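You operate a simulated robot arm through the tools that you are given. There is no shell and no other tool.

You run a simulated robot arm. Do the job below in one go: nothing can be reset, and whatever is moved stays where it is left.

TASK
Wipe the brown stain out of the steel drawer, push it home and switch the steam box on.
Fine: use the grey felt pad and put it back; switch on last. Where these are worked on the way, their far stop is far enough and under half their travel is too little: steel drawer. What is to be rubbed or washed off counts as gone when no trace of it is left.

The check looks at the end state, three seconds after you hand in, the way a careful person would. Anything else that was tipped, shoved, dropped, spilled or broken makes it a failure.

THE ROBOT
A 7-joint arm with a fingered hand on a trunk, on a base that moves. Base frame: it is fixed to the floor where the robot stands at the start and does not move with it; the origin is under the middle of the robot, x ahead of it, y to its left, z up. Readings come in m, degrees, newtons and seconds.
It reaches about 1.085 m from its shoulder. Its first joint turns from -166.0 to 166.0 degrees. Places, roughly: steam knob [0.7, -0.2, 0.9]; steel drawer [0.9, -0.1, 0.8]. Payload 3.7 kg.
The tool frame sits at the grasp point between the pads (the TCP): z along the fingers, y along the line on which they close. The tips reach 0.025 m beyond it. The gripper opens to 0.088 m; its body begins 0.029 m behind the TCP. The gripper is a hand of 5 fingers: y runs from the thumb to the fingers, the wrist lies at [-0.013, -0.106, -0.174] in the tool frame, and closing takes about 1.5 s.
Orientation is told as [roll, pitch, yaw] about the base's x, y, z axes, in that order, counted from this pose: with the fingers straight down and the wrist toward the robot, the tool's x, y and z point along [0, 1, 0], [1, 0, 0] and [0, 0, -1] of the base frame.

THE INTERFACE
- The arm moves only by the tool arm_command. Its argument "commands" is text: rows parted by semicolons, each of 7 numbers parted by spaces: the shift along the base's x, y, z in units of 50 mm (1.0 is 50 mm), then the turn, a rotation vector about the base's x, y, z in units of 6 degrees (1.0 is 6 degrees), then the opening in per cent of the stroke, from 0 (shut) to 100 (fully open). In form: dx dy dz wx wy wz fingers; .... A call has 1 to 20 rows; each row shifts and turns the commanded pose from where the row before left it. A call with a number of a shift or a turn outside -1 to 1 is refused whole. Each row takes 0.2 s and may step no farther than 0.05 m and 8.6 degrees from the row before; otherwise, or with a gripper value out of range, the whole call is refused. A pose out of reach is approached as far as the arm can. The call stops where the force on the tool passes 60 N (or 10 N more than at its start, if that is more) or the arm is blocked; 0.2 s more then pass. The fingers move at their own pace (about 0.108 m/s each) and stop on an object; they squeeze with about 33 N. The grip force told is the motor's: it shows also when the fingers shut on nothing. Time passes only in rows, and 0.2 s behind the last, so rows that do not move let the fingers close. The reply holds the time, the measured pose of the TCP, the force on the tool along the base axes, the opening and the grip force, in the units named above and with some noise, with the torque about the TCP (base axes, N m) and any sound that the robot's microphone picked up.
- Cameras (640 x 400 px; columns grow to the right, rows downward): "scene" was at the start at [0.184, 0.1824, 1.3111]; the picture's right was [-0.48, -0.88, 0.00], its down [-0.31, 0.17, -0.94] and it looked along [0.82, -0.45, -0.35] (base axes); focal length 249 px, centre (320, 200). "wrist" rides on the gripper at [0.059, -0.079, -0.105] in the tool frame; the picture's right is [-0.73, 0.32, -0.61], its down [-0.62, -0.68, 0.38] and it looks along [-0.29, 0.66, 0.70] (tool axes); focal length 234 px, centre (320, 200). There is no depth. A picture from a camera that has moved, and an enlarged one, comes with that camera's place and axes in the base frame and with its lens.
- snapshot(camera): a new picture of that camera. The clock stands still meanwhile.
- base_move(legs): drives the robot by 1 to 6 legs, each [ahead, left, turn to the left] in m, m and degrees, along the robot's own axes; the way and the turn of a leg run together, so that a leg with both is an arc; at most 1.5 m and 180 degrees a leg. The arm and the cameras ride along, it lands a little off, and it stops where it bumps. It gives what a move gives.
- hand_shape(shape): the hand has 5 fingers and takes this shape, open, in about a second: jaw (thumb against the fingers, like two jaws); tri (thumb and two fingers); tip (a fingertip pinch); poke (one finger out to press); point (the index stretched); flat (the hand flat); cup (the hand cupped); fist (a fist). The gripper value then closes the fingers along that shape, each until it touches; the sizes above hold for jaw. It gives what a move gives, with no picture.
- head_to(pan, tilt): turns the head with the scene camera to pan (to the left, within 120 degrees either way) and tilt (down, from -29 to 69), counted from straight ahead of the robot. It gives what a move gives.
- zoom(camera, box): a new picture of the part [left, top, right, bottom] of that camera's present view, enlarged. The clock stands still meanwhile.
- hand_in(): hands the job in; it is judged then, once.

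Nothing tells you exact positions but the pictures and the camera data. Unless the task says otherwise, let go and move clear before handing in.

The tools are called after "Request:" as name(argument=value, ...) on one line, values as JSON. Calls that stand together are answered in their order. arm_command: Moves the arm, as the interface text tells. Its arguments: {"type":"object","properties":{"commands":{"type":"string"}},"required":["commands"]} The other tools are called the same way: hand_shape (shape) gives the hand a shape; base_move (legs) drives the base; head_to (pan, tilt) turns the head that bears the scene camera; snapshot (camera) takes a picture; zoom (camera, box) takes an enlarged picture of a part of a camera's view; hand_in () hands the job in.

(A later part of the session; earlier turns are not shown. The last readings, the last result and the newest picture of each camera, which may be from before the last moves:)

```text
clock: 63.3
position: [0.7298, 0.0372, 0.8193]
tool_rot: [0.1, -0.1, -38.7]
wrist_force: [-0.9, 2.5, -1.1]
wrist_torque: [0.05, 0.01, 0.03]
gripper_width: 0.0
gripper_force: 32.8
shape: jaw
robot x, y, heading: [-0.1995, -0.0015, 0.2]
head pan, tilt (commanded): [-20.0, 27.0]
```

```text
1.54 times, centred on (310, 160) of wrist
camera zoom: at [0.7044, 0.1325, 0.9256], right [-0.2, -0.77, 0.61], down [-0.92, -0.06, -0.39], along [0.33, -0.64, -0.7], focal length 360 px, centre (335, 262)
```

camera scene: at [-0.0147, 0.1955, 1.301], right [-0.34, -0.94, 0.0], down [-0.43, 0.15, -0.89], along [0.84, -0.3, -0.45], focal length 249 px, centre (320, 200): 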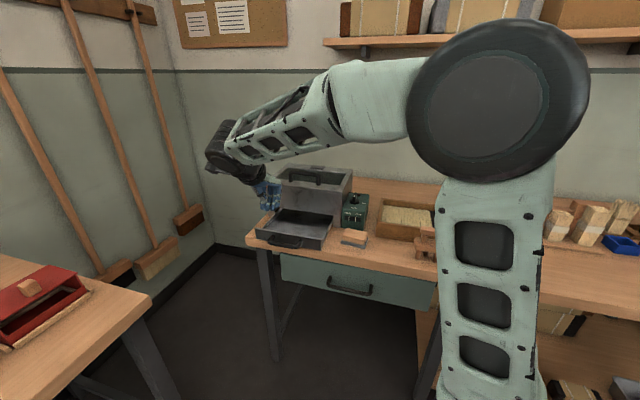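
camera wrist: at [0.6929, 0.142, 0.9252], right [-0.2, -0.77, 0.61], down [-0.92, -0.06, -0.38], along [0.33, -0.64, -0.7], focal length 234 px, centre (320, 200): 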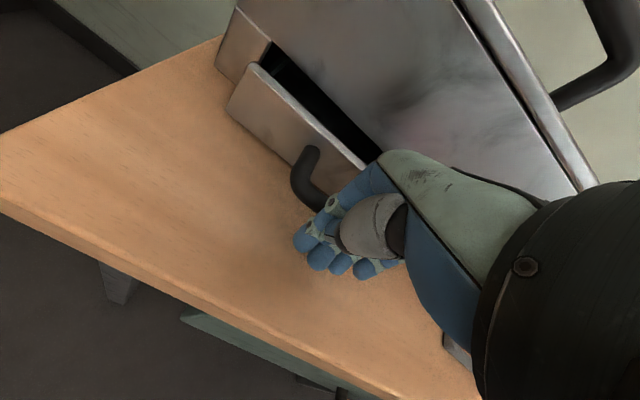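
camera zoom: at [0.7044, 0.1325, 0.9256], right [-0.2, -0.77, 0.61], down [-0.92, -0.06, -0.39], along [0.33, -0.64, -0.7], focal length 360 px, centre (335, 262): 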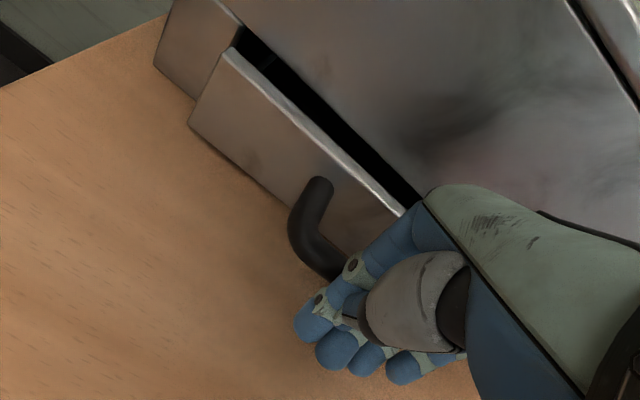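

About 1–1.5 cm still proud. More 4 mm steps.

Request:
arm_command(commands="0.078 -0.0625 0 0 0 0 0; 0 0 0 0 0 0 0")

Request:
arm_command(commands="0.0624 -0.05 0 0 0 0 0; 0 0 0 0 0 0 0")

Request:
zoom(camera="wrist", box=[180, 30, 440, 290])

```text
clock: 63.9
position: [0.7326, 0.034, 0.8183]
tool_rot: [0.1, 0.0, -38.7]
wrist_force: [-1.2, 1.8, -0.2]
wrist_torque: [0.04, 0.06, 0.01]
gripper_width: 0.0
gripper_force: 33.2
shape: jaw
robot x, y, heading: [-0.2029, 0.0009, 0.1]
head pan, tilt (commanded): [-20.0, 27.0]
```

```text
clock: 64.5
position: [0.735, 0.0323, 0.8192]
tool_rot: [0.1, 0.0, -38.7]
wrist_force: [-0.2, 1.3, -0.1]
wrist_torque: [0.05, 0.02, 0.02]
gripper_width: 0.0001
gripper_force: 32.6
shape: jaw
robot x, y, heading: [-0.2009, -0.0025, 0.1]
head pan, tilt (commanded): [-20.0, 27.0]
```

```text
1.54 times, centred on (310, 160) of wrist
camera zoom: at [0.7115, 0.1271, 0.9255], right [-0.2, -0.77, 0.61], down [-0.92, -0.06, -0.39], along [0.33, -0.64, -0.7], focal length 360 px, centre (335, 262)
```

zoom: 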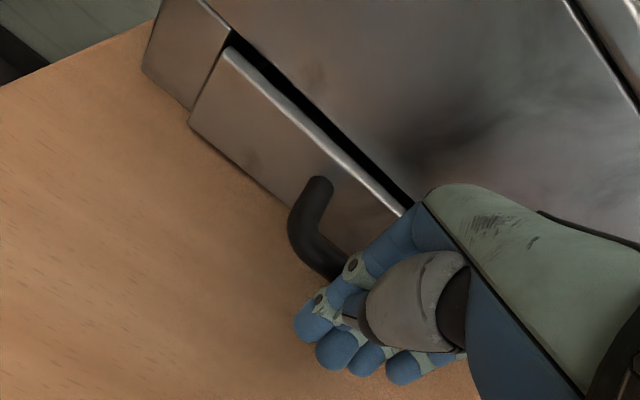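

Nearly flush; I keep stepping 3 mm until the force rises at the home stop.

Request:
arm_command(commands="0.047 -0.0375 0 0 0 0 0; 0 0 0 0 0 0 0")

Request:
arm_command(commands="0.047 -0.0375 0 0 0 0 0; 0 0 0 0 0 0 0")

Request:
arm_command(commands="0.031 -0.025 0 0 0 0 0; 0 0 0 0 0 0 0")

Request:
zoom(camera="wrist", box=[180, 30, 440, 290])

```text
clock: 65.1
position: [0.7386, 0.0303, 0.8198]
tool_rot: [0.2, -0.2, -38.7]
wrist_force: [-2.0, 2.1, -1.1]
wrist_torque: [0.04, -0.01, 0.03]
gripper_width: 0.0
gripper_force: 33.1
shape: jaw
robot x, y, heading: [-0.2057, -0.0013, 0.1]
head pan, tilt (commanded): [-20.0, 27.0]
```

```text
clock: 65.7
position: [0.7408, 0.0279, 0.8187]
tool_rot: [0.2, -0.1, -38.7]
wrist_force: [-1.9, 2.1, -1.1]
wrist_torque: [0.04, 0.02, 0.06]
gripper_width: 0.0001
gripper_force: 33.1
shape: jaw
robot x, y, heading: [-0.2007, 0.0019, 0.1]
head pan, tilt (commanded): [-20.0, 27.0]
```

```text
clock: 66.3
position: [0.7409, 0.027, 0.8209]
tool_rot: [0.0, 0.0, -38.7]
wrist_force: [-3.9, 4.5, -1.0]
wrist_torque: [0.04, 0.05, -0.02]
gripper_width: 0.0004
gripper_force: 32.5
shape: jaw
robot x, y, heading: [-0.202, 0.0013, 0.1]
head pan, tilt (commanded): [-20.0, 27.0]
```

```text
1.54 times, centred on (310, 160) of wrist
camera zoom: at [0.7173, 0.1224, 0.9255], right [-0.2, -0.77, 0.61], down [-0.92, -0.06, -0.39], along [0.33, -0.64, -0.7], focal length 360 px, centre (335, 262)
```

zoom: 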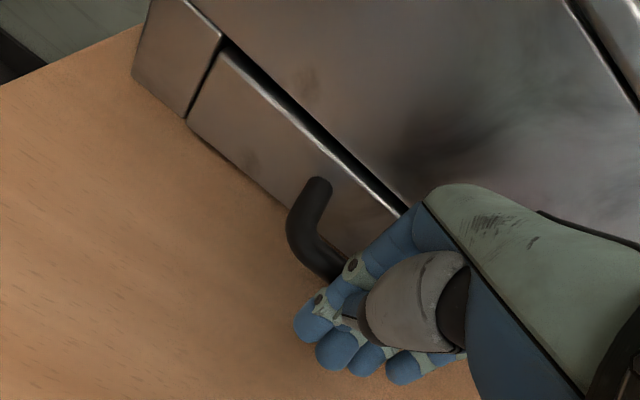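

The drawer front looks flush and force starts to rise. A couple more tiny steps to make sure it is home.

Request:
arm_command(commands="0.031 -0.025 0 0 0 0 0; 0 0 0 0 0 0 0")

Request:
arm_command(commands="0.031 -0.025 0 0 0 0 0; 0 0 0 0 0 0 0")

Request:
zoom(camera="wrist", box=[180, 30, 440, 290])

```text
clock: 66.9
position: [0.7431, 0.0264, 0.8197]
tool_rot: [0.0, -0.1, -38.7]
wrist_force: [-9.2, 8.0, 0.2]
wrist_torque: [0.06, 0.1, -0.05]
gripper_width: 0.0
gripper_force: 33.5
shape: jaw
robot x, y, heading: [-0.2025, -0.0006, 0.1]
head pan, tilt (commanded): [-20.0, 27.0]
```

```text
clock: 67.5
position: [0.7449, 0.0255, 0.8192]
tool_rot: [0.0, -0.1, -38.7]
wrist_force: [-13.1, 11.8, 1.0]
wrist_torque: [0.14, 0.18, -0.04]
gripper_width: 0.0
gripper_force: 32.8
shape: jaw
robot x, y, heading: [-0.2011, -0.003, 0.0]
head pan, tilt (commanded): [-20.0, 27.0]
```

```text
1.54 times, centred on (310, 160) of wrist
camera zoom: at [0.7203, 0.1203, 0.9257], right [-0.2, -0.77, 0.61], down [-0.92, -0.06, -0.39], along [0.33, -0.64, -0.7], focal length 360 px, centre (335, 262)
```

zoom: 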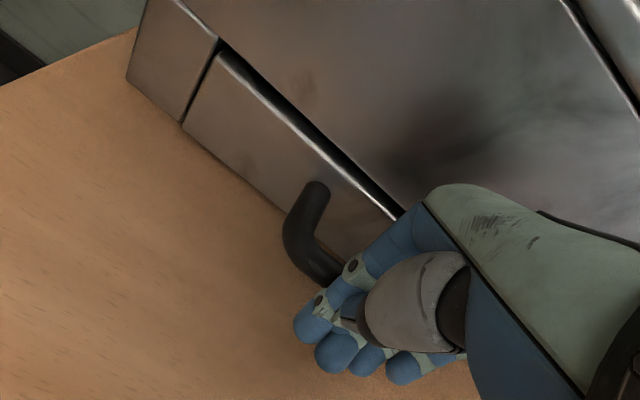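

The force climbs to 17 N against a stiff stop and the front is flush: the drawer is home. I back off, raise the hand and check.

Request:
arm_command(commands="-0.312 0.25 0 0 0 0 0; -0.468 0.375 0 0 0 0 0; -0.468 0.375 0.3 0 0 0 0; -0.2 0.16 0.9 0 0 0 0; 0 0 0.95 0 0 0 0; 0 0 0.95 0 0 0 0; 0 0 0.95 0 0 0 0; 0 0 0.95 0 0 0 0")

Request:
snapshot(camera="wrist")

Request:
zoom(camera="scene", box=[240, 150, 420, 280])

```text
clock: 69.3
position: [0.6727, 0.0836, 1.0699]
tool_rot: [0.1, -0.1, -38.8]
wrist_force: [0.6, -0.5, -0.3]
wrist_torque: [0.02, 0.0, 0.01]
gripper_width: 0.0
gripper_force: 32.9
shape: jaw
robot x, y, heading: [-0.2014, -0.0003, 0.1]
head pan, tilt (commanded): [-20.0, 27.0]
```

```text
taken
camera wrist: at [0.6481, 0.1787, 1.1749], right [-0.2, -0.77, 0.61], down [-0.92, -0.06, -0.38], along [0.33, -0.64, -0.7], focal length 234 px, centre (320, 200)
```

wrist: 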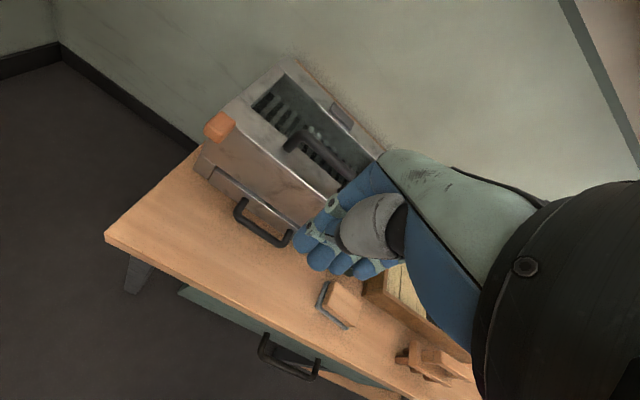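

```text
3.08 times, centred on (330, 215) of scene
camera zoom: at [-0.0146, 0.1956, 1.301], right [-0.34, -0.94, 0.0], down [-0.43, 0.15, -0.89], along [0.84, -0.3, -0.45], focal length 765 px, centre (289, 154)
```

zoom: 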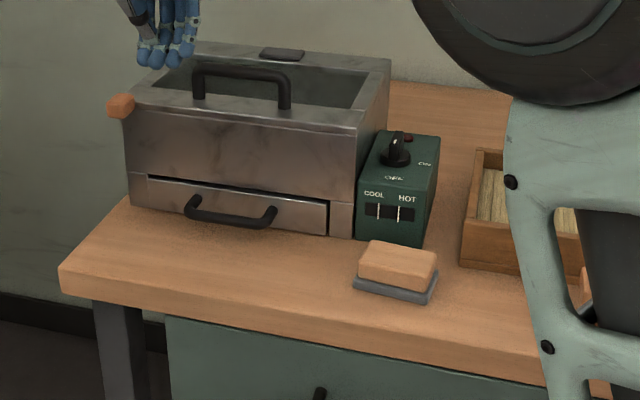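

The drawer is shut, the pad in place and the box unmoved. Now the knob: I enlarge it to see its shape and the labels.

Request:
zoom(camera="scene", box=[330, 180, 380, 235])

Request:
arm_command(commands="-0.4 -0.8 0 0 0 0 50; -0.4 -0.8 0 0 0 0 50; -0.3 -0.8 0 0 0 0 50")

Request:
snapshot(camera="wrist")

```text
7.27 times, centred on (355, 208) of scene
camera zoom: at [-0.0146, 0.1956, 1.301], right [-0.34, -0.94, 0.0], down [-0.43, 0.15, -0.89], along [0.84, -0.3, -0.45], focal length 1809 px, centre (66, 146)
```

zoom: 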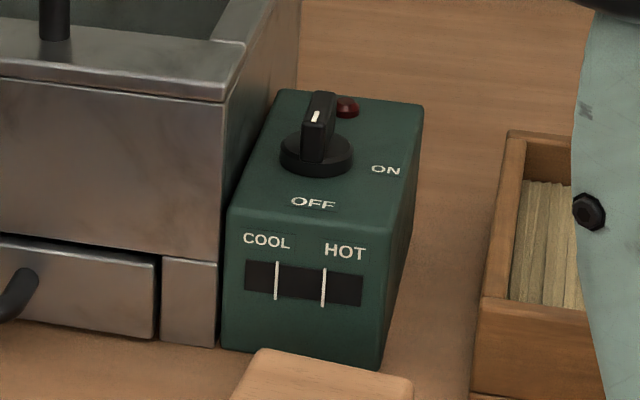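

```text
clock: 70.1
position: [0.6174, -0.0364, 1.0684]
tool_rot: [0.0, -0.2, -38.6]
wrist_force: [0.6, 0.8, -0.8]
wrist_torque: [0.0, -0.01, 0.01]
gripper_width: 0.0437
gripper_force: 0.1
shape: jaw
robot x, y, heading: [-0.2024, 0.001, 0.4]
head pan, tilt (commanded): [-20.0, 27.0]
```

```text
taken
camera wrist: at [0.5931, 0.0587, 1.175], right [-0.2, -0.77, 0.61], down [-0.92, -0.06, -0.38], along [0.33, -0.64, -0.7], focal length 234 px, centre (320, 200)
```

wrist: 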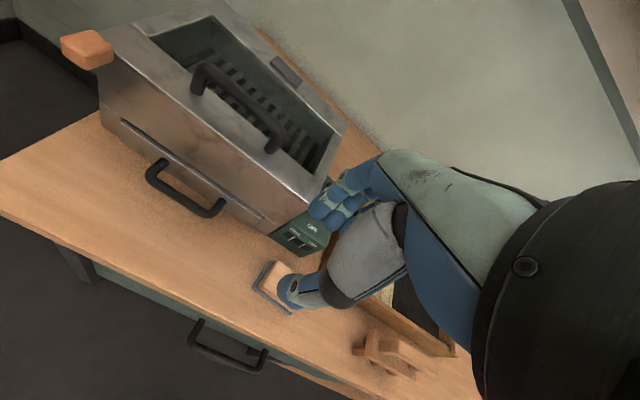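

The knob is a disc with an upright fin; its white pointer end faces OFF at the front, and ON is 90° counter-clockwise, to the right. The steel box wall stands only about 3.5 cm left of the knob axis, so I'll push the fin round with one finger. I try the pointing hand and look at it.

Request:
hand_shape(shape="point")

Request:
snapshot(camera="wrist")

Request:
snapshot(camera="scene")

```text
clock: 71.0
position: [0.618, -0.0369, 1.0683]
tool_rot: [0.1, -0.1, -38.7]
wrist_force: [-0.5, -0.4, -0.3]
wrist_torque: [0.01, 0.0, -0.05]
gripper_width: 0.0805
gripper_force: 0.0
shape: point
robot x, y, heading: [-0.202, 0.0007, 0.1]
head pan, tilt (commanded): [-20.0, 27.0]
```

```text
taken
camera wrist: at [0.5934, 0.0583, 1.1752], right [-0.2, -0.77, 0.61], down [-0.92, -0.06, -0.39], along [0.33, -0.64, -0.7], focal length 234 px, centre (320, 200)
```

wrist: 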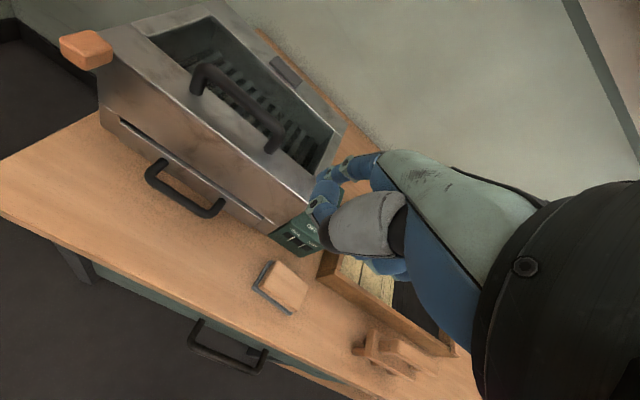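

```text
taken
camera scene: at [-0.0147, 0.1955, 1.301], right [-0.34, -0.94, 0.0], down [-0.43, 0.15, -0.89], along [0.84, -0.3, -0.45], focal length 249 px, centre (320, 200)
```

scene: 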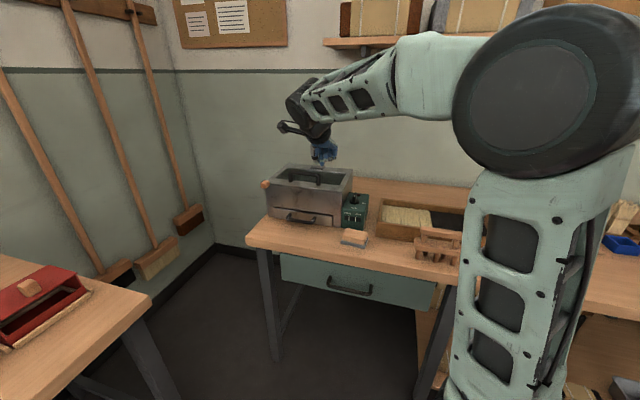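

Request:
zoom(camera="wrist", box=[240, 130, 440, 290])

Request:
zoom(camera="scene", box=[270, 80, 370, 180])

```text
2.50 times, centred on (340, 210) of wrist
camera zoom: at [0.5934, 0.0583, 1.1752], right [-0.2, -0.77, 0.61], down [-0.92, -0.06, -0.39], along [0.33, -0.64, -0.7], focal length 585 px, centre (270, 175)
```

zoom: 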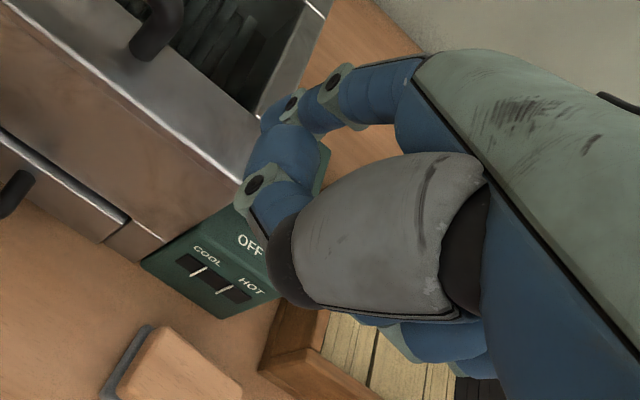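

```text
4.00 times, centred on (320, 130) of scene
camera zoom: at [-0.0147, 0.1955, 1.301], right [-0.34, -0.94, 0.0], down [-0.43, 0.15, -0.89], along [0.84, -0.3, -0.45], focal length 995 px, centre (320, 480)
```

zoom: 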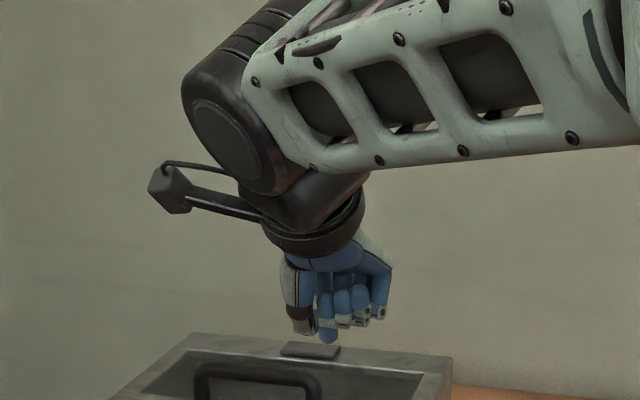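

In the point shape the index sticks out forward and only about 2 cm below the fist. I compare with the poke shape.

Request:
hand_shape(shape="poke")

Request:
zoom(camera="wrist", box=[240, 130, 440, 290])

Request:
zoom(camera="scene", box=[270, 80, 370, 180])

```text
clock: 71.9
position: [0.6171, -0.0364, 1.0698]
tool_rot: [0.1, -0.1, -38.7]
wrist_force: [0.2, -0.3, 0.4]
wrist_torque: [-0.03, 0.04, 0.04]
gripper_width: 0.0002
gripper_force: 0.0
shape: poke
robot x, y, heading: [-0.2046, -0.0012, 0.1]
head pan, tilt (commanded): [-20.0, 27.0]
```

```text
2.50 times, centred on (340, 210) of wrist
camera zoom: at [0.5934, 0.0583, 1.1752], right [-0.2, -0.77, 0.61], down [-0.92, -0.06, -0.39], along [0.33, -0.64, -0.7], focal length 585 px, centre (270, 175)
```

zoom: 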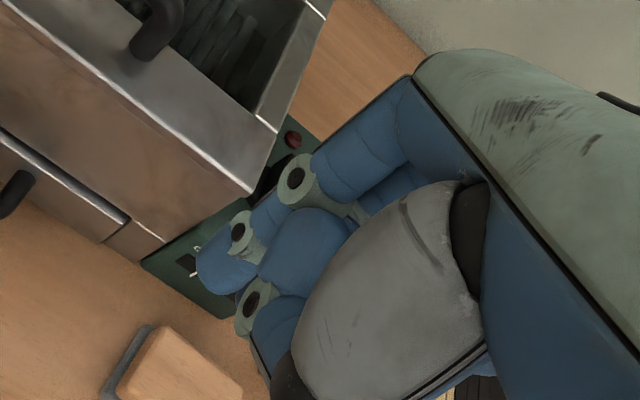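

```text
4.00 times, centred on (320, 130) of scene
camera zoom: at [-0.0147, 0.1955, 1.301], right [-0.34, -0.94, 0.0], down [-0.43, 0.15, -0.89], along [0.84, -0.3, -0.45], focal length 995 px, centre (320, 480)
```

zoom: 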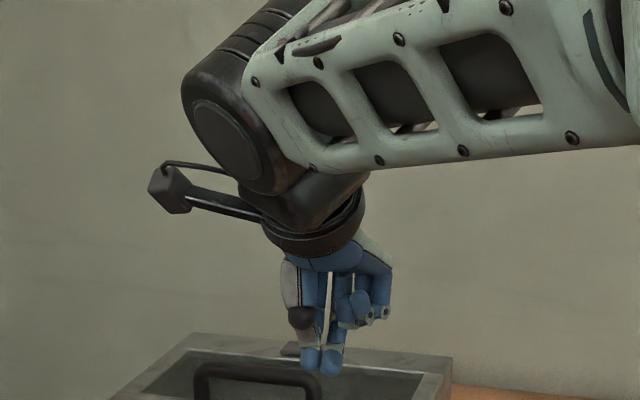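

In poke, a finger (or finger and thumb) points straight down with the rest curled well above — better. I take the full wrist view to see which digits form the tip.

Request:
zoom(camera="wrist", box=[220, 150, 460, 340])

Request:
zoom(camera="scene", box=[295, 130, 345, 180])

```text
2.11 times, centred on (340, 245) of wrist
camera zoom: at [0.5934, 0.0583, 1.1752], right [-0.2, -0.77, 0.61], down [-0.92, -0.06, -0.39], along [0.33, -0.64, -0.7], focal length 493 px, centre (278, 105)
```

zoom: 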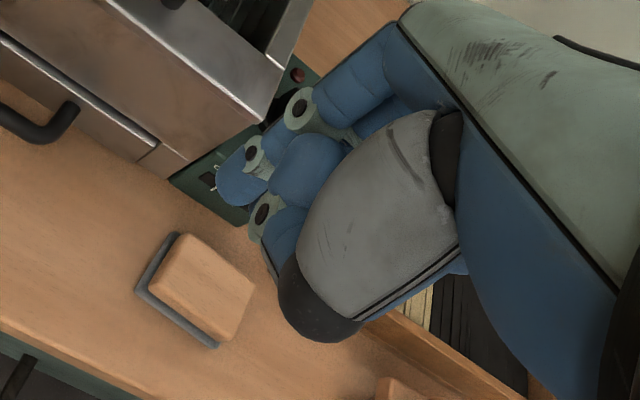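

```text
8.00 times, centred on (320, 155) of scene
camera zoom: at [-0.0147, 0.1955, 1.301], right [-0.34, -0.94, 0.0], down [-0.43, 0.15, -0.89], along [0.84, -0.3, -0.45], focal length 1990 px, centre (320, 560)
```

zoom: 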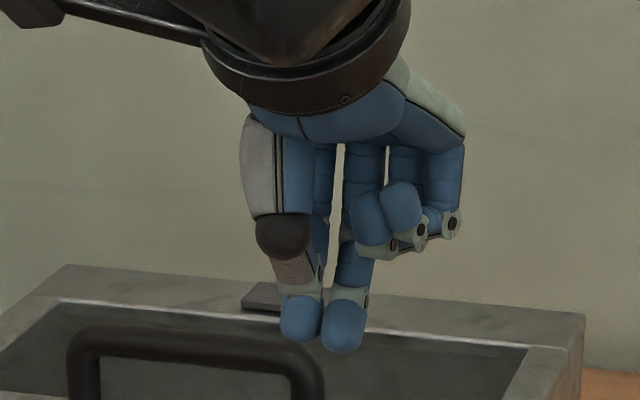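

Two fingertips meet at a narrow tip right at the grasp point. I'll push the back half of the fin from the open right side toward the left, with the hand rolled 15° to keep it off the steel wall. I move to above and right of the knob first.

Request:
arm_command(commands="0.35 -0.755 0 0.65 -0.521 0 0; 0.35 -0.755 0 0.65 -0.521 0 0; 0.35 -0.755 0 0.65 -0.521 0 0; 0.35 -0.755 0 0 0 0 0; 0.35 -0.755 0 0 0 0 0; 0.35 -0.755 0 0 0 0 0; 0 0 -0.8 0 0 0 0; 0 0 0 0 0 0 0")

Request:
snapshot(camera="wrist")

Request:
snapshot(camera="scene")

```text
clock: 73.7
position: [0.7236, -0.265, 1.0293]
tool_rot: [15.1, -0.1, -38.8]
wrist_force: [0.6, -0.7, 0.3]
wrist_torque: [0.02, 0.0, -0.01]
gripper_width: 0.0001
gripper_force: 33.5
shape: jaw
robot x, y, heading: [-0.2014, -0.0025, 0.1]
head pan, tilt (commanded): [-20.0, 27.0]
```

```text
taken
camera wrist: at [0.6804, -0.1926, 1.1464], right [-0.29, -0.87, 0.4], down [-0.85, 0.03, -0.53], along [0.45, -0.49, -0.75], focal length 234 px, centre (320, 200)
```

wrist: 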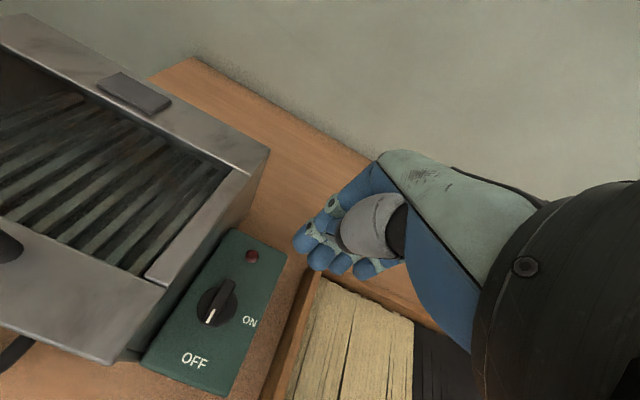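

```text
taken
camera scene: at [-0.0146, 0.1954, 1.301], right [-0.34, -0.94, 0.0], down [-0.43, 0.15, -0.89], along [0.84, -0.3, -0.45], focal length 249 px, centre (320, 200)
```

scene: 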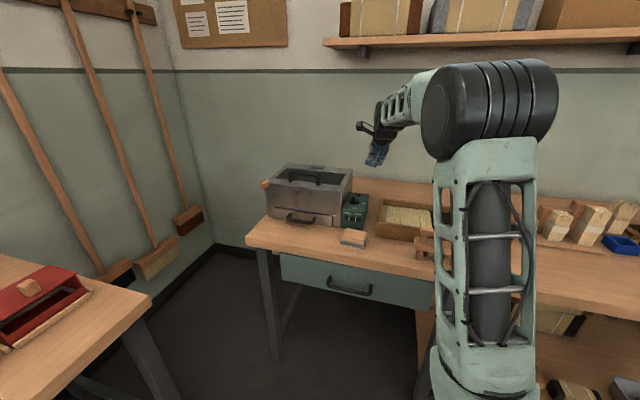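

Sending a finger value of 0 turned the hand back to a closed jaw. I set poke again here in free air and test whether value 100 keeps it.

Request:
hand_shape(shape="poke")

Request:
arm_command(commands="0 0 0 0 0 0 100; 0 0 0 0 0 0 100; 0 0 0 0 0 0 100; 0 0 0 0 0 0 100")

Request:
snapshot(camera="wrist")

Request:
zoom(camera="scene", box=[340, 100, 420, 240])

```text
clock: 74.6
position: [0.7236, -0.2649, 1.0291]
tool_rot: [15.1, -0.1, -38.8]
wrist_force: [0.4, -0.7, -0.1]
wrist_torque: [-0.04, 0.02, 0.02]
gripper_width: 0.0
gripper_force: 0.0
shape: poke
robot x, y, heading: [-0.2019, 0.0013, 0.1]
head pan, tilt (commanded): [-20.0, 27.0]
```

```text
clock: 75.6
position: [0.724, -0.2632, 1.0292]
tool_rot: [15.1, -0.1, -38.7]
wrist_force: [0.7, -0.4, 0.4]
wrist_torque: [-0.01, -0.05, 0.0]
gripper_width: 0.0
gripper_force: 0.0
shape: poke
robot x, y, heading: [-0.2012, -0.0002, 0.2]
head pan, tilt (commanded): [-20.0, 27.0]
```

```text
taken
camera wrist: at [0.6804, -0.1923, 1.1466], right [-0.29, -0.87, 0.4], down [-0.85, 0.03, -0.53], along [0.45, -0.49, -0.75], focal length 234 px, centre (320, 200)
```

wrist: 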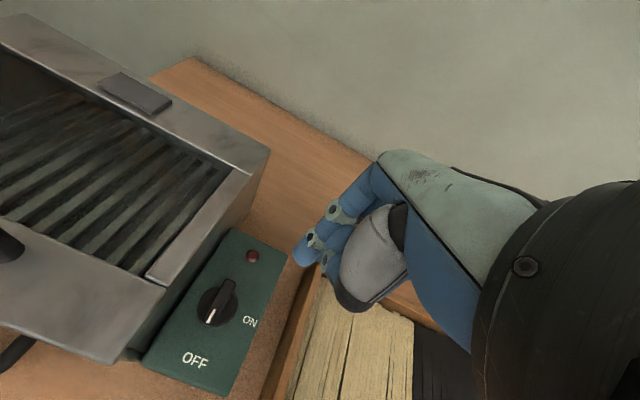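

```text
2.86 times, centred on (380, 170) of scene
camera zoom: at [-0.0147, 0.1954, 1.301], right [-0.34, -0.94, 0.0], down [-0.43, 0.15, -0.89], along [0.84, -0.3, -0.45], focal length 711 px, centre (149, 286)
```

zoom: 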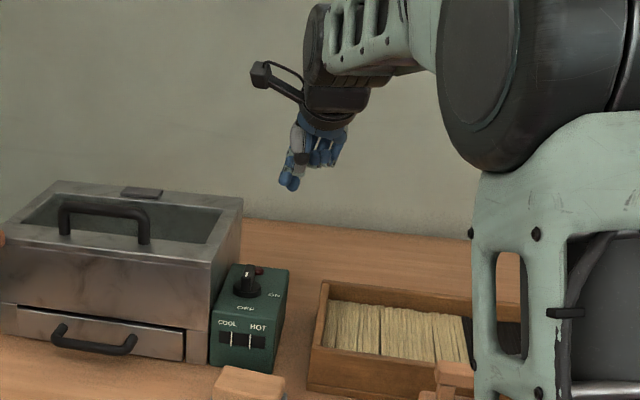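

Poke holds at value 100. The wrist camera has a fine view of the knob; I zoom to locate the knob, wall and fingertip.

Request:
zoom(camera="wrist", box=[130, 200, 370, 380])

Request:
zoom(camera="scene", box=[360, 135, 400, 175])

```text
2.22 times, centred on (250, 290) of wrist
camera zoom: at [0.6804, -0.1923, 1.1466], right [-0.29, -0.87, 0.4], down [-0.85, 0.03, -0.53], along [0.45, -0.49, -0.75], focal length 520 px, centre (476, 0)
```

zoom: 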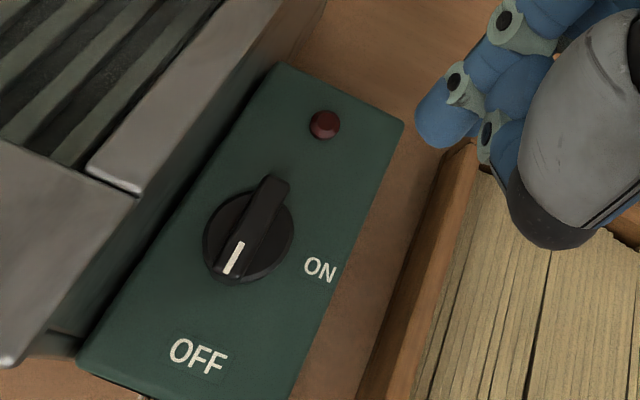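

```text
10.00 times, centred on (380, 155) of scene
camera zoom: at [-0.0147, 0.1954, 1.301], right [-0.34, -0.94, 0.0], down [-0.43, 0.15, -0.89], along [0.84, -0.3, -0.45], focal length 2488 px, centre (-280, 650)
```

zoom: 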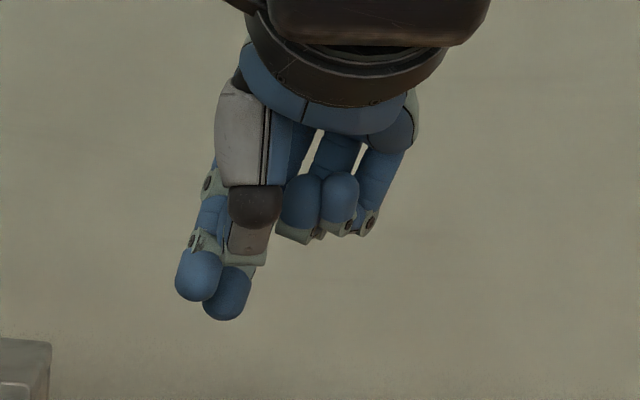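

Both tips and the knob are well placed; the two cameras differ by about 1 cm on the knob depth, so I'll rely on the wrist view at close range. I lower to just above fin height on the knob's right-rear side.

Request:
arm_command(commands="-0.144 0.014 -0.6 0 0 0 100; 0 0 -0.8 0 0 0 100; 0 0 -0.6 0 0 0 100; 0 0 0 0 0 0 100")

Request:
snapshot(camera="wrist")

Request:
zoom(camera="scene", box=[325, 150, 405, 230])

```text
clock: 76.6
position: [0.7165, -0.2642, 0.9295]
tool_rot: [15.1, -0.2, -38.8]
wrist_force: [0.3, -1.0, 0.5]
wrist_torque: [0.0, 0.0, -0.02]
gripper_width: 0.0002
gripper_force: 0.0
shape: poke
robot x, y, heading: [-0.2039, 0.0009, 0.2]
head pan, tilt (commanded): [-20.0, 27.0]
```

```text
taken
camera wrist: at [0.6732, -0.1907, 1.0474], right [-0.29, -0.87, 0.4], down [-0.85, 0.03, -0.53], along [0.45, -0.49, -0.75], focal length 234 px, centre (320, 200)
```

wrist: 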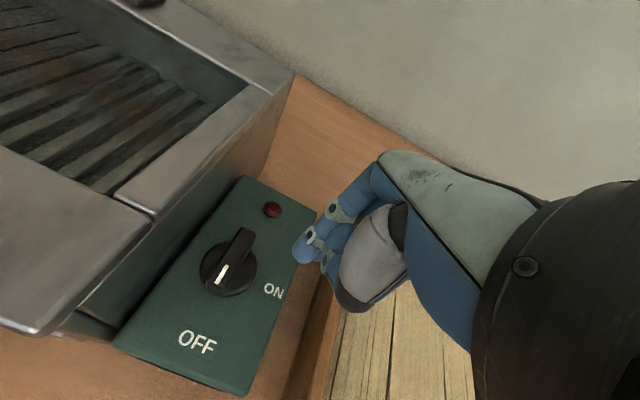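

```text
5.00 times, centred on (365, 190) of scene
camera zoom: at [-0.0147, 0.1954, 1.301], right [-0.34, -0.94, 0.0], down [-0.43, 0.15, -0.89], along [0.84, -0.3, -0.45], focal length 1244 px, centre (95, 250)
```

zoom: 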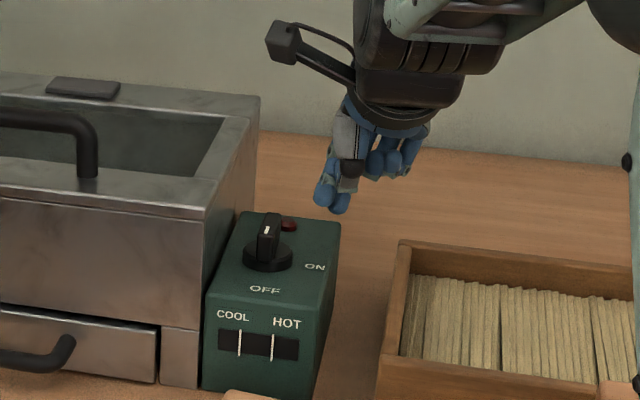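

The tip is now about 3–4 cm above the fin level, to its right rear. A closer scene zoom tells me which tip is lowest.

Request:
zoom(camera="scene", box=[340, 165, 390, 215])

Request:
zoom(camera="wrist", box=[180, 190, 360, 320])

```text
8.00 times, centred on (365, 190) of scene
camera zoom: at [-0.0147, 0.1954, 1.301], right [-0.34, -0.94, 0.0], down [-0.43, 0.15, -0.89], along [0.84, -0.3, -0.45], focal length 1990 px, centre (-40, 280)
```

zoom: 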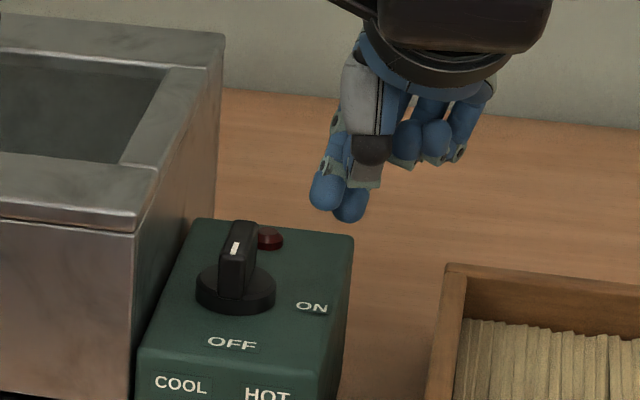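

```text
3.08 times, centred on (270, 255) of wrist
camera zoom: at [0.6732, -0.1907, 1.0474], right [-0.29, -0.87, 0.4], down [-0.85, 0.03, -0.53], along [0.45, -0.49, -0.75], focal length 720 px, centre (474, 31)
```

zoom: 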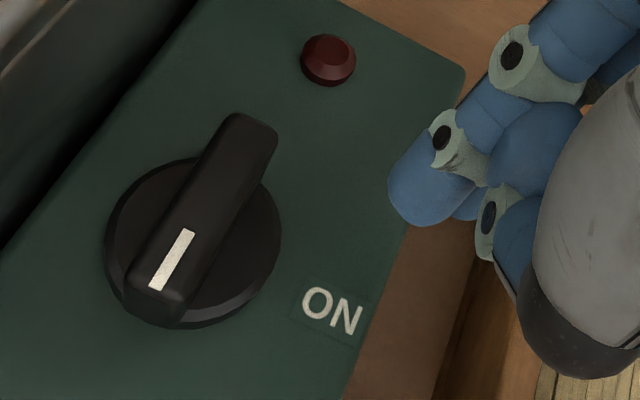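

The index leads on the left and the thumb tip backs it up slightly lower. I shift a little toward the fin's back half and lower to fin height, watching the force.

Request:
arm_command(commands="0.21 0.14 -0.2 0 0 0 100; 0 0 -0.3 0 0 0 100; 0 0 0 0 0 0 100")

Request:
arm_command(commands="0 0 -0.14 0 0 0 100; 0 0 0 0 0 0 100")

Request:
zoom(camera="wrist", box=[180, 170, 360, 300])

Request:
zoom(camera="scene", box=[340, 175, 390, 225])

```text
clock: 77.4
position: [0.7265, -0.2564, 0.9052]
tool_rot: [15.1, -0.2, -38.8]
wrist_force: [0.4, -0.1, 0.3]
wrist_torque: [-0.01, -0.01, 0.02]
gripper_width: 0.0001
gripper_force: 0.0
shape: poke
robot x, y, heading: [-0.2056, -0.0001, 0.0]
head pan, tilt (commanded): [-20.0, 27.0]
```

```text
clock: 78.0
position: [0.7263, -0.2565, 0.8976]
tool_rot: [15.2, -0.1, -38.8]
wrist_force: [0.2, -0.1, -0.8]
wrist_torque: [0.02, 0.0, -0.02]
gripper_width: 0.0
gripper_force: 0.0
shape: poke
robot x, y, heading: [-0.204, 0.0005, -0.5]
head pan, tilt (commanded): [-20.0, 27.0]
```

```text
3.08 times, centred on (270, 235) of wrist
camera zoom: at [0.6841, -0.184, 1.015], right [-0.29, -0.87, 0.4], down [-0.85, 0.03, -0.53], along [0.45, -0.49, -0.75], focal length 720 px, centre (474, 92)
```

zoom: 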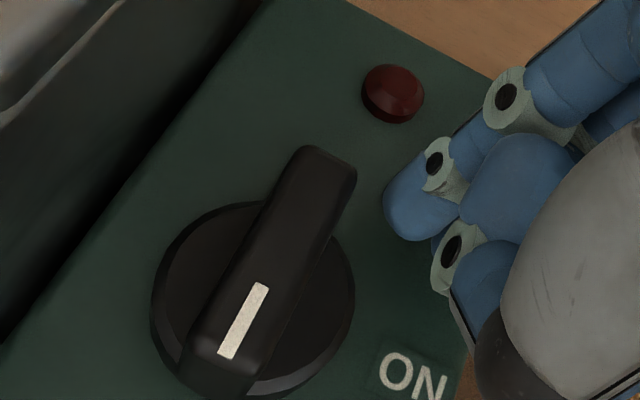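

```text
8.00 times, centred on (365, 200) of scene
camera zoom: at [-0.0146, 0.1954, 1.301], right [-0.34, -0.94, 0.0], down [-0.43, 0.15, -0.89], along [0.84, -0.3, -0.45], focal length 1990 px, centre (-40, 200)
```

zoom: 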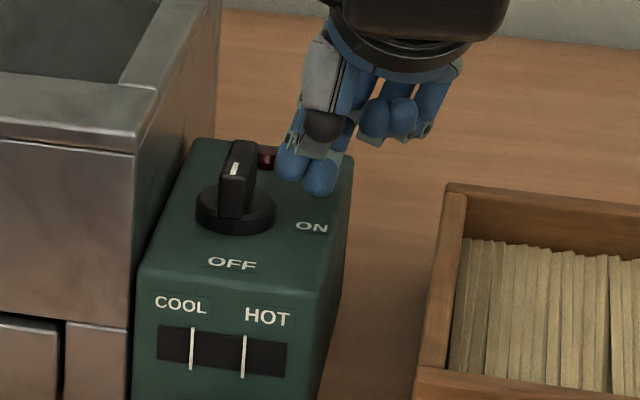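

At this height the tip is 2.5 cm behind and 1.9 cm right of the knob axis; the fin is about 4.4 cm long. I bring the tip 1 cm forward so it will press the middle of the fin's back half, and go 3 mm lower.

Request:
arm_command(commands="-0.156 0.125 0 0 0 0 100; 0 0 -0.06 0 0 0 100; 0 0 0 0 0 0 100")

Request:
zoom(camera="wrist", box=[180, 170, 360, 300])

```text
clock: 78.8
position: [0.7196, -0.2489, 0.8934]
tool_rot: [15.1, -0.1, -38.7]
wrist_force: [-0.6, 0.5, 0.8]
wrist_torque: [-0.01, 0.0, -0.02]
gripper_width: 0.0
gripper_force: 0.0
shape: poke
robot x, y, heading: [-0.2046, 0.0011, -0.0]
head pan, tilt (commanded): [-20.0, 27.0]
```

```text
3.08 times, centred on (270, 235) of wrist
camera zoom: at [0.6764, -0.1778, 1.0115], right [-0.29, -0.87, 0.4], down [-0.85, 0.03, -0.53], along [0.45, -0.49, -0.75], focal length 720 px, centre (474, 92)
```

zoom: 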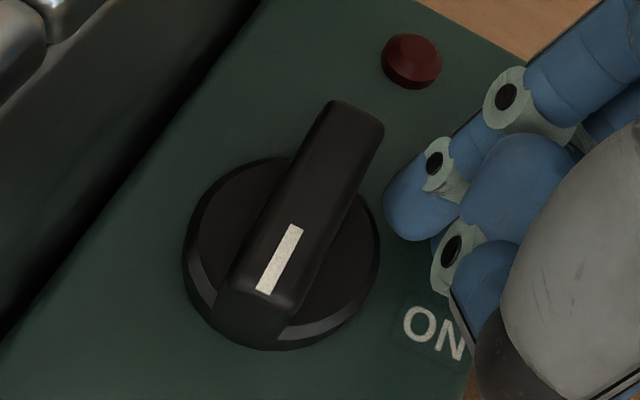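

The tip now faces the fin's back half with a lever of about a centimetre. I push the first part of the arc.

Request:
arm_command(commands="0.13 0.095 0 0 0 0 100; 0.13 0.095 0 0 0 0 100; 0 0 0 0 0 0 100")

Request:
zoom(camera="wrist", box=[180, 170, 360, 300])

Request:
zoom(camera="scene", box=[340, 175, 390, 225])

```text
clock: 79.6
position: [0.7313, -0.2411, 0.8936]
tool_rot: [15.2, -0.1, -38.8]
wrist_force: [-0.2, -1.7, 0.4]
wrist_torque: [-0.06, -0.01, -0.01]
gripper_width: 0.0003
gripper_force: 0.1
shape: poke
robot x, y, heading: [-0.1996, 0.0025, 0.0]
head pan, tilt (commanded): [-20.0, 27.0]
```

```text
3.08 times, centred on (270, 235) of wrist
camera zoom: at [0.6886, -0.1686, 1.0118], right [-0.29, -0.87, 0.4], down [-0.85, 0.03, -0.53], along [0.45, -0.49, -0.75], focal length 720 px, centre (474, 92)
```

zoom: 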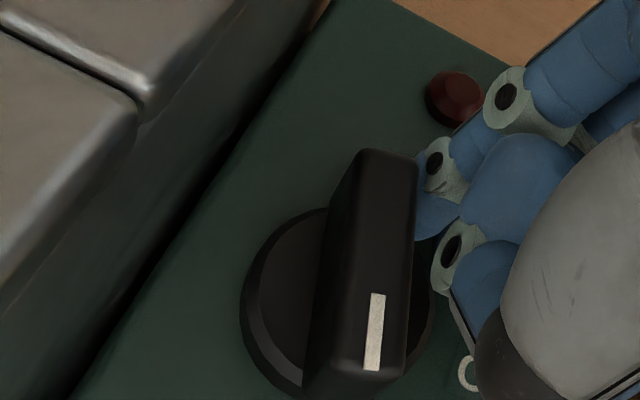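

```text
8.00 times, centred on (365, 200) of scene
camera zoom: at [-0.0147, 0.1954, 1.301], right [-0.34, -0.94, 0.0], down [-0.43, 0.15, -0.89], along [0.84, -0.3, -0.45], focal length 1990 px, centre (-40, 200)
```

zoom: 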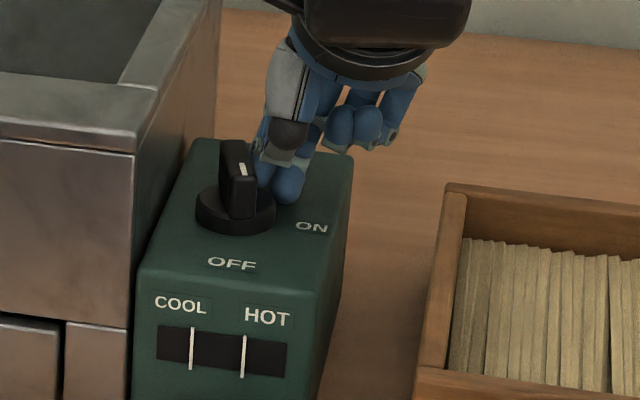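

The fin has turned by roughly 25–30° with almost no resistance. I continue along the arc.

Request:
arm_command(commands="0.12 0.14 0 0 0 0 100; 0.05 0.1 0 0 0 0 100; 0 0 0 0 0 0 100")

Request:
zoom(camera="wrist", box=[200, 170, 380, 300])

Request:
zoom(camera="scene", box=[340, 175, 390, 225])

```text
clock: 80.4
position: [0.7396, -0.2302, 0.8963]
tool_rot: [15.1, -0.3, -38.9]
wrist_force: [-1.8, -14.7, 13.5]
wrist_torque: [0.12, 0.16, 0.2]
gripper_width: 0.0
gripper_force: 0.0
shape: poke
robot x, y, heading: [-0.201, -0.0037, 0.1]
head pan, tilt (commanded): [-20.0, 27.0]
```

```text
3.08 times, centred on (290, 235) of wrist
camera zoom: at [0.6967, -0.1578, 1.0127], right [-0.29, -0.87, 0.4], down [-0.84, 0.04, -0.54], along [0.45, -0.49, -0.74], focal length 720 px, centre (412, 92)
```

zoom: 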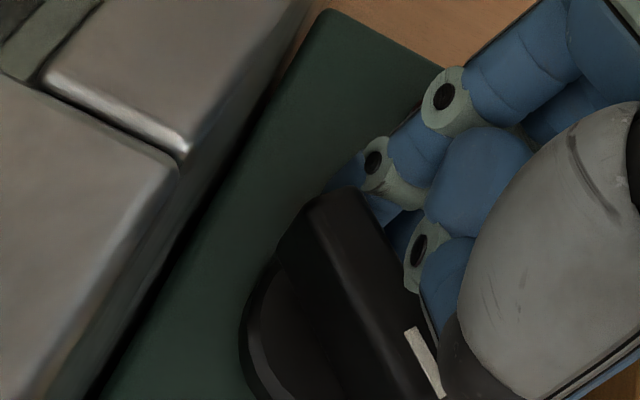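

```text
8.00 times, centred on (365, 200) of scene
camera zoom: at [-0.0151, 0.1948, 1.3012], right [-0.34, -0.94, 0.0], down [-0.43, 0.16, -0.89], along [0.84, -0.3, -0.45], focal length 1990 px, centre (-40, 200)
```

zoom: 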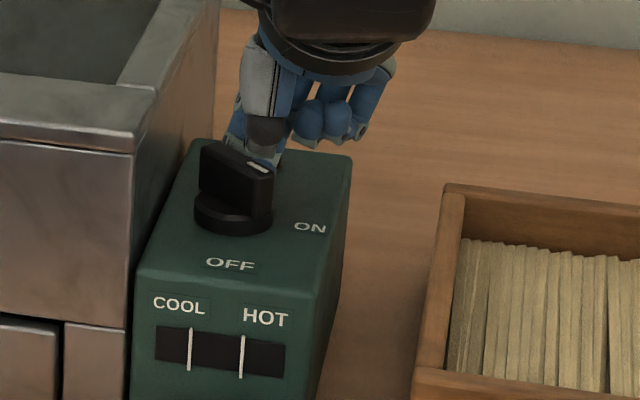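

The fin is about two thirds of the way to ON, but the thumb now bears on the fin's top. I lift straight off and will finish from the front with the closed fingers.

Request:
arm_command(commands="-0.03 -0.04 0.3 0 0 0 100; 0 0 0.8 0 0 0 100; 0 0 0.9 0 0 0 100; -0.5 0.4 0.5 0 0 0 100; -0.6 0.48 0 0 0 0 100")

Request:
snapshot(camera="wrist")

Request:
zoom(camera="scene", box=[340, 175, 390, 225])

```text
clock: 81.6
position: [0.6829, -0.1882, 1.0183]
tool_rot: [14.9, 0.0, -38.8]
wrist_force: [-0.2, 0.0, 0.2]
wrist_torque: [0.0, -0.04, 0.0]
gripper_width: 0.0
gripper_force: 0.0
shape: poke
robot x, y, heading: [-0.203, 0.0001, 0.1]
head pan, tilt (commanded): [-20.0, 27.0]
```

```text
taken
camera wrist: at [0.6404, -0.1149, 1.1355], right [-0.29, -0.87, 0.4], down [-0.85, 0.03, -0.53], along [0.45, -0.49, -0.75], focal length 234 px, centre (320, 200)
```

wrist: 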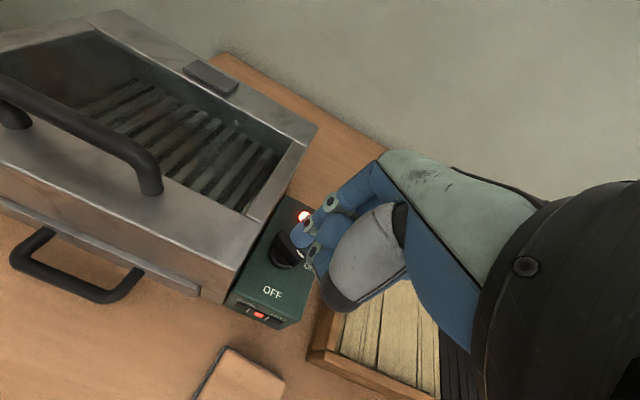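

```text
8.00 times, centred on (365, 200) of scene
camera zoom: at [-0.0143, 0.1953, 1.301], right [-0.34, -0.94, 0.0], down [-0.43, 0.15, -0.89], along [0.84, -0.3, -0.45], focal length 1990 px, centre (-40, 200)
```

zoom: 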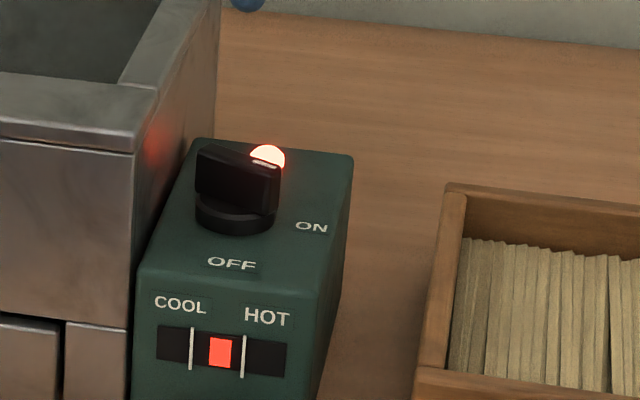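

The red lamp has lit and a red marker shows in the gauge window: the steam box is on, and the knob has moved almost fully round. I wait a moment and look more closely to see that it stays.

Request:
arm_command(commands="-0.3 0.24 0.5 0 0 0 100; 0 0 0.5 0 0 0 100; 0 0 0 0 0 0 100; 0 0 0 0 0 0 100; 0 0 0 0 0 0 100; 0 0 0 0 0 0 100")

Request:
zoom(camera="scene", box=[340, 180, 380, 220])

Request:
zoom(camera="wrist", box=[200, 180, 360, 340])

```text
clock: 83.0
position: [0.6681, -0.175, 1.0685]
tool_rot: [15.1, -0.2, -38.8]
wrist_force: [0.2, 1.0, -0.3]
wrist_torque: [-0.01, -0.01, 0.01]
gripper_width: 0.0
gripper_force: 0.1
shape: poke
robot x, y, heading: [-0.2038, -0.0038, -0.0]
head pan, tilt (commanded): [-20.0, 27.0]
```

```text
10.00 times, centred on (360, 200) of scene
camera zoom: at [-0.0147, 0.1955, 1.301], right [-0.34, -0.94, 0.0], down [-0.43, 0.15, -0.89], along [0.84, -0.3, -0.45], focal length 2488 px, centre (-80, 200)
```

zoom: 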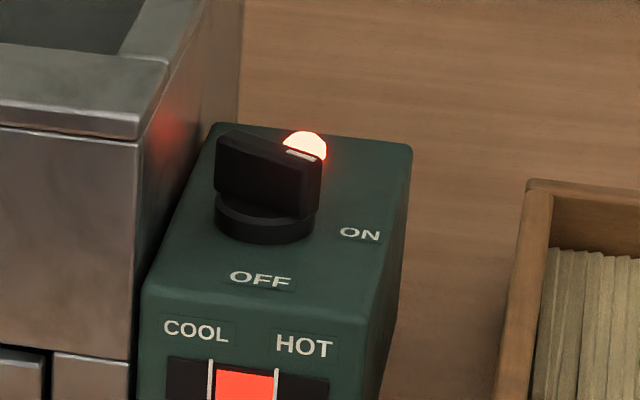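

```text
2.50 times, centred on (280, 260) of wrist
camera zoom: at [0.6256, -0.1025, 1.1858], right [-0.29, -0.87, 0.4], down [-0.85, 0.03, -0.53], along [0.45, -0.49, -0.75], focal length 585 px, centre (420, 50)
```

zoom: 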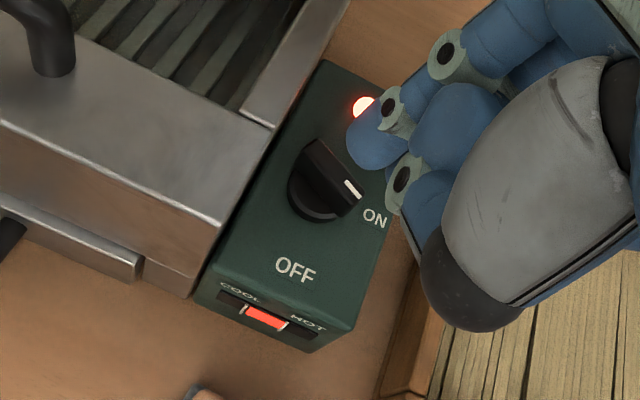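

The pointer stands roughly 75° round with the lamp lit. To make sure it is fully at ON, I'll nudge the pointer end from the front with the outstretched index; first I change shape and straighten the hand in free air.

Request:
hand_shape(shape="point")

Request:
arm_command(commands="-0.3 0.06 0 -0.65 0.521 0 100; -0.3 0.06 0 -0.65 0.521 0 100; -0.3 0.06 0 -0.65 0.521 0 100; 0 0 -0.9 0 0 0 100; 0 0 -0.9 0 0 0 100; 0 0 0 0 0 0 100")

Request:
snapshot(camera="wrist")

Request:
zoom(camera="scene", box=[325, 150, 405, 230])

```text
clock: 83.9
position: [0.6682, -0.1751, 1.0685]
tool_rot: [15.0, 0.0, -38.8]
wrist_force: [-0.1, -0.3, 1.2]
wrist_torque: [-0.01, 0.04, 0.01]
gripper_width: 0.0
gripper_force: 0.1
shape: point
robot x, y, heading: [-0.2049, -0.0003, 0.4]
head pan, tilt (commanded): [-20.0, 27.0]
```

```text
clock: 85.3
position: [0.6235, -0.1643, 0.9799]
tool_rot: [0.0, 0.0, -38.7]
wrist_force: [0.0, -0.7, -0.6]
wrist_torque: [0.04, 0.01, 0.01]
gripper_width: 0.0002
gripper_force: 0.1
shape: point
robot x, y, heading: [-0.2009, -0.0036, -0.3]
head pan, tilt (commanded): [-20.0, 27.0]
```

```text
taken
camera wrist: at [0.5984, -0.0695, 1.0853], right [-0.2, -0.77, 0.61], down [-0.92, -0.06, -0.38], along [0.33, -0.64, -0.7], focal length 234 px, centre (320, 200)
```

wrist: 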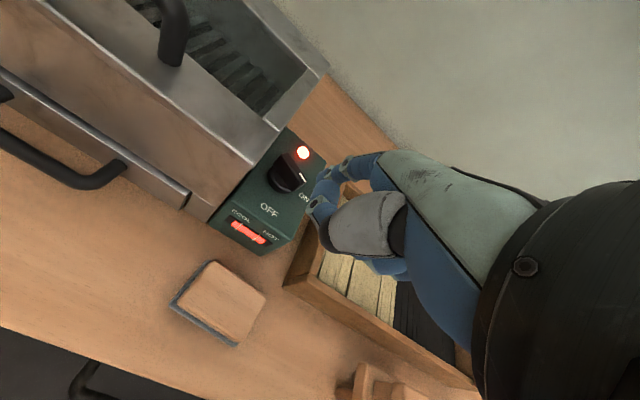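

```text
5.00 times, centred on (365, 190) of scene
camera zoom: at [-0.0147, 0.1955, 1.301], right [-0.34, -0.94, 0.0], down [-0.43, 0.15, -0.89], along [0.84, -0.3, -0.45], focal length 1244 px, centre (95, 250)
```

zoom: 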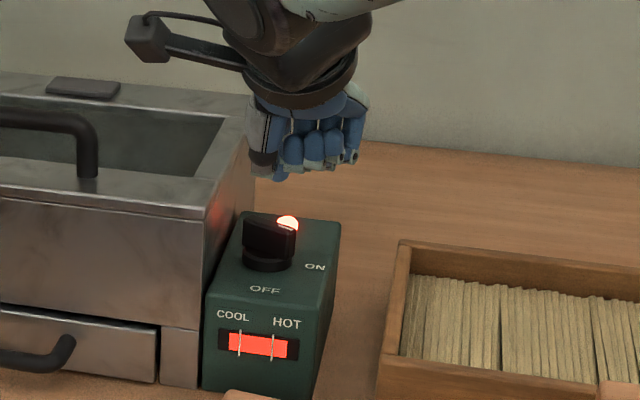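

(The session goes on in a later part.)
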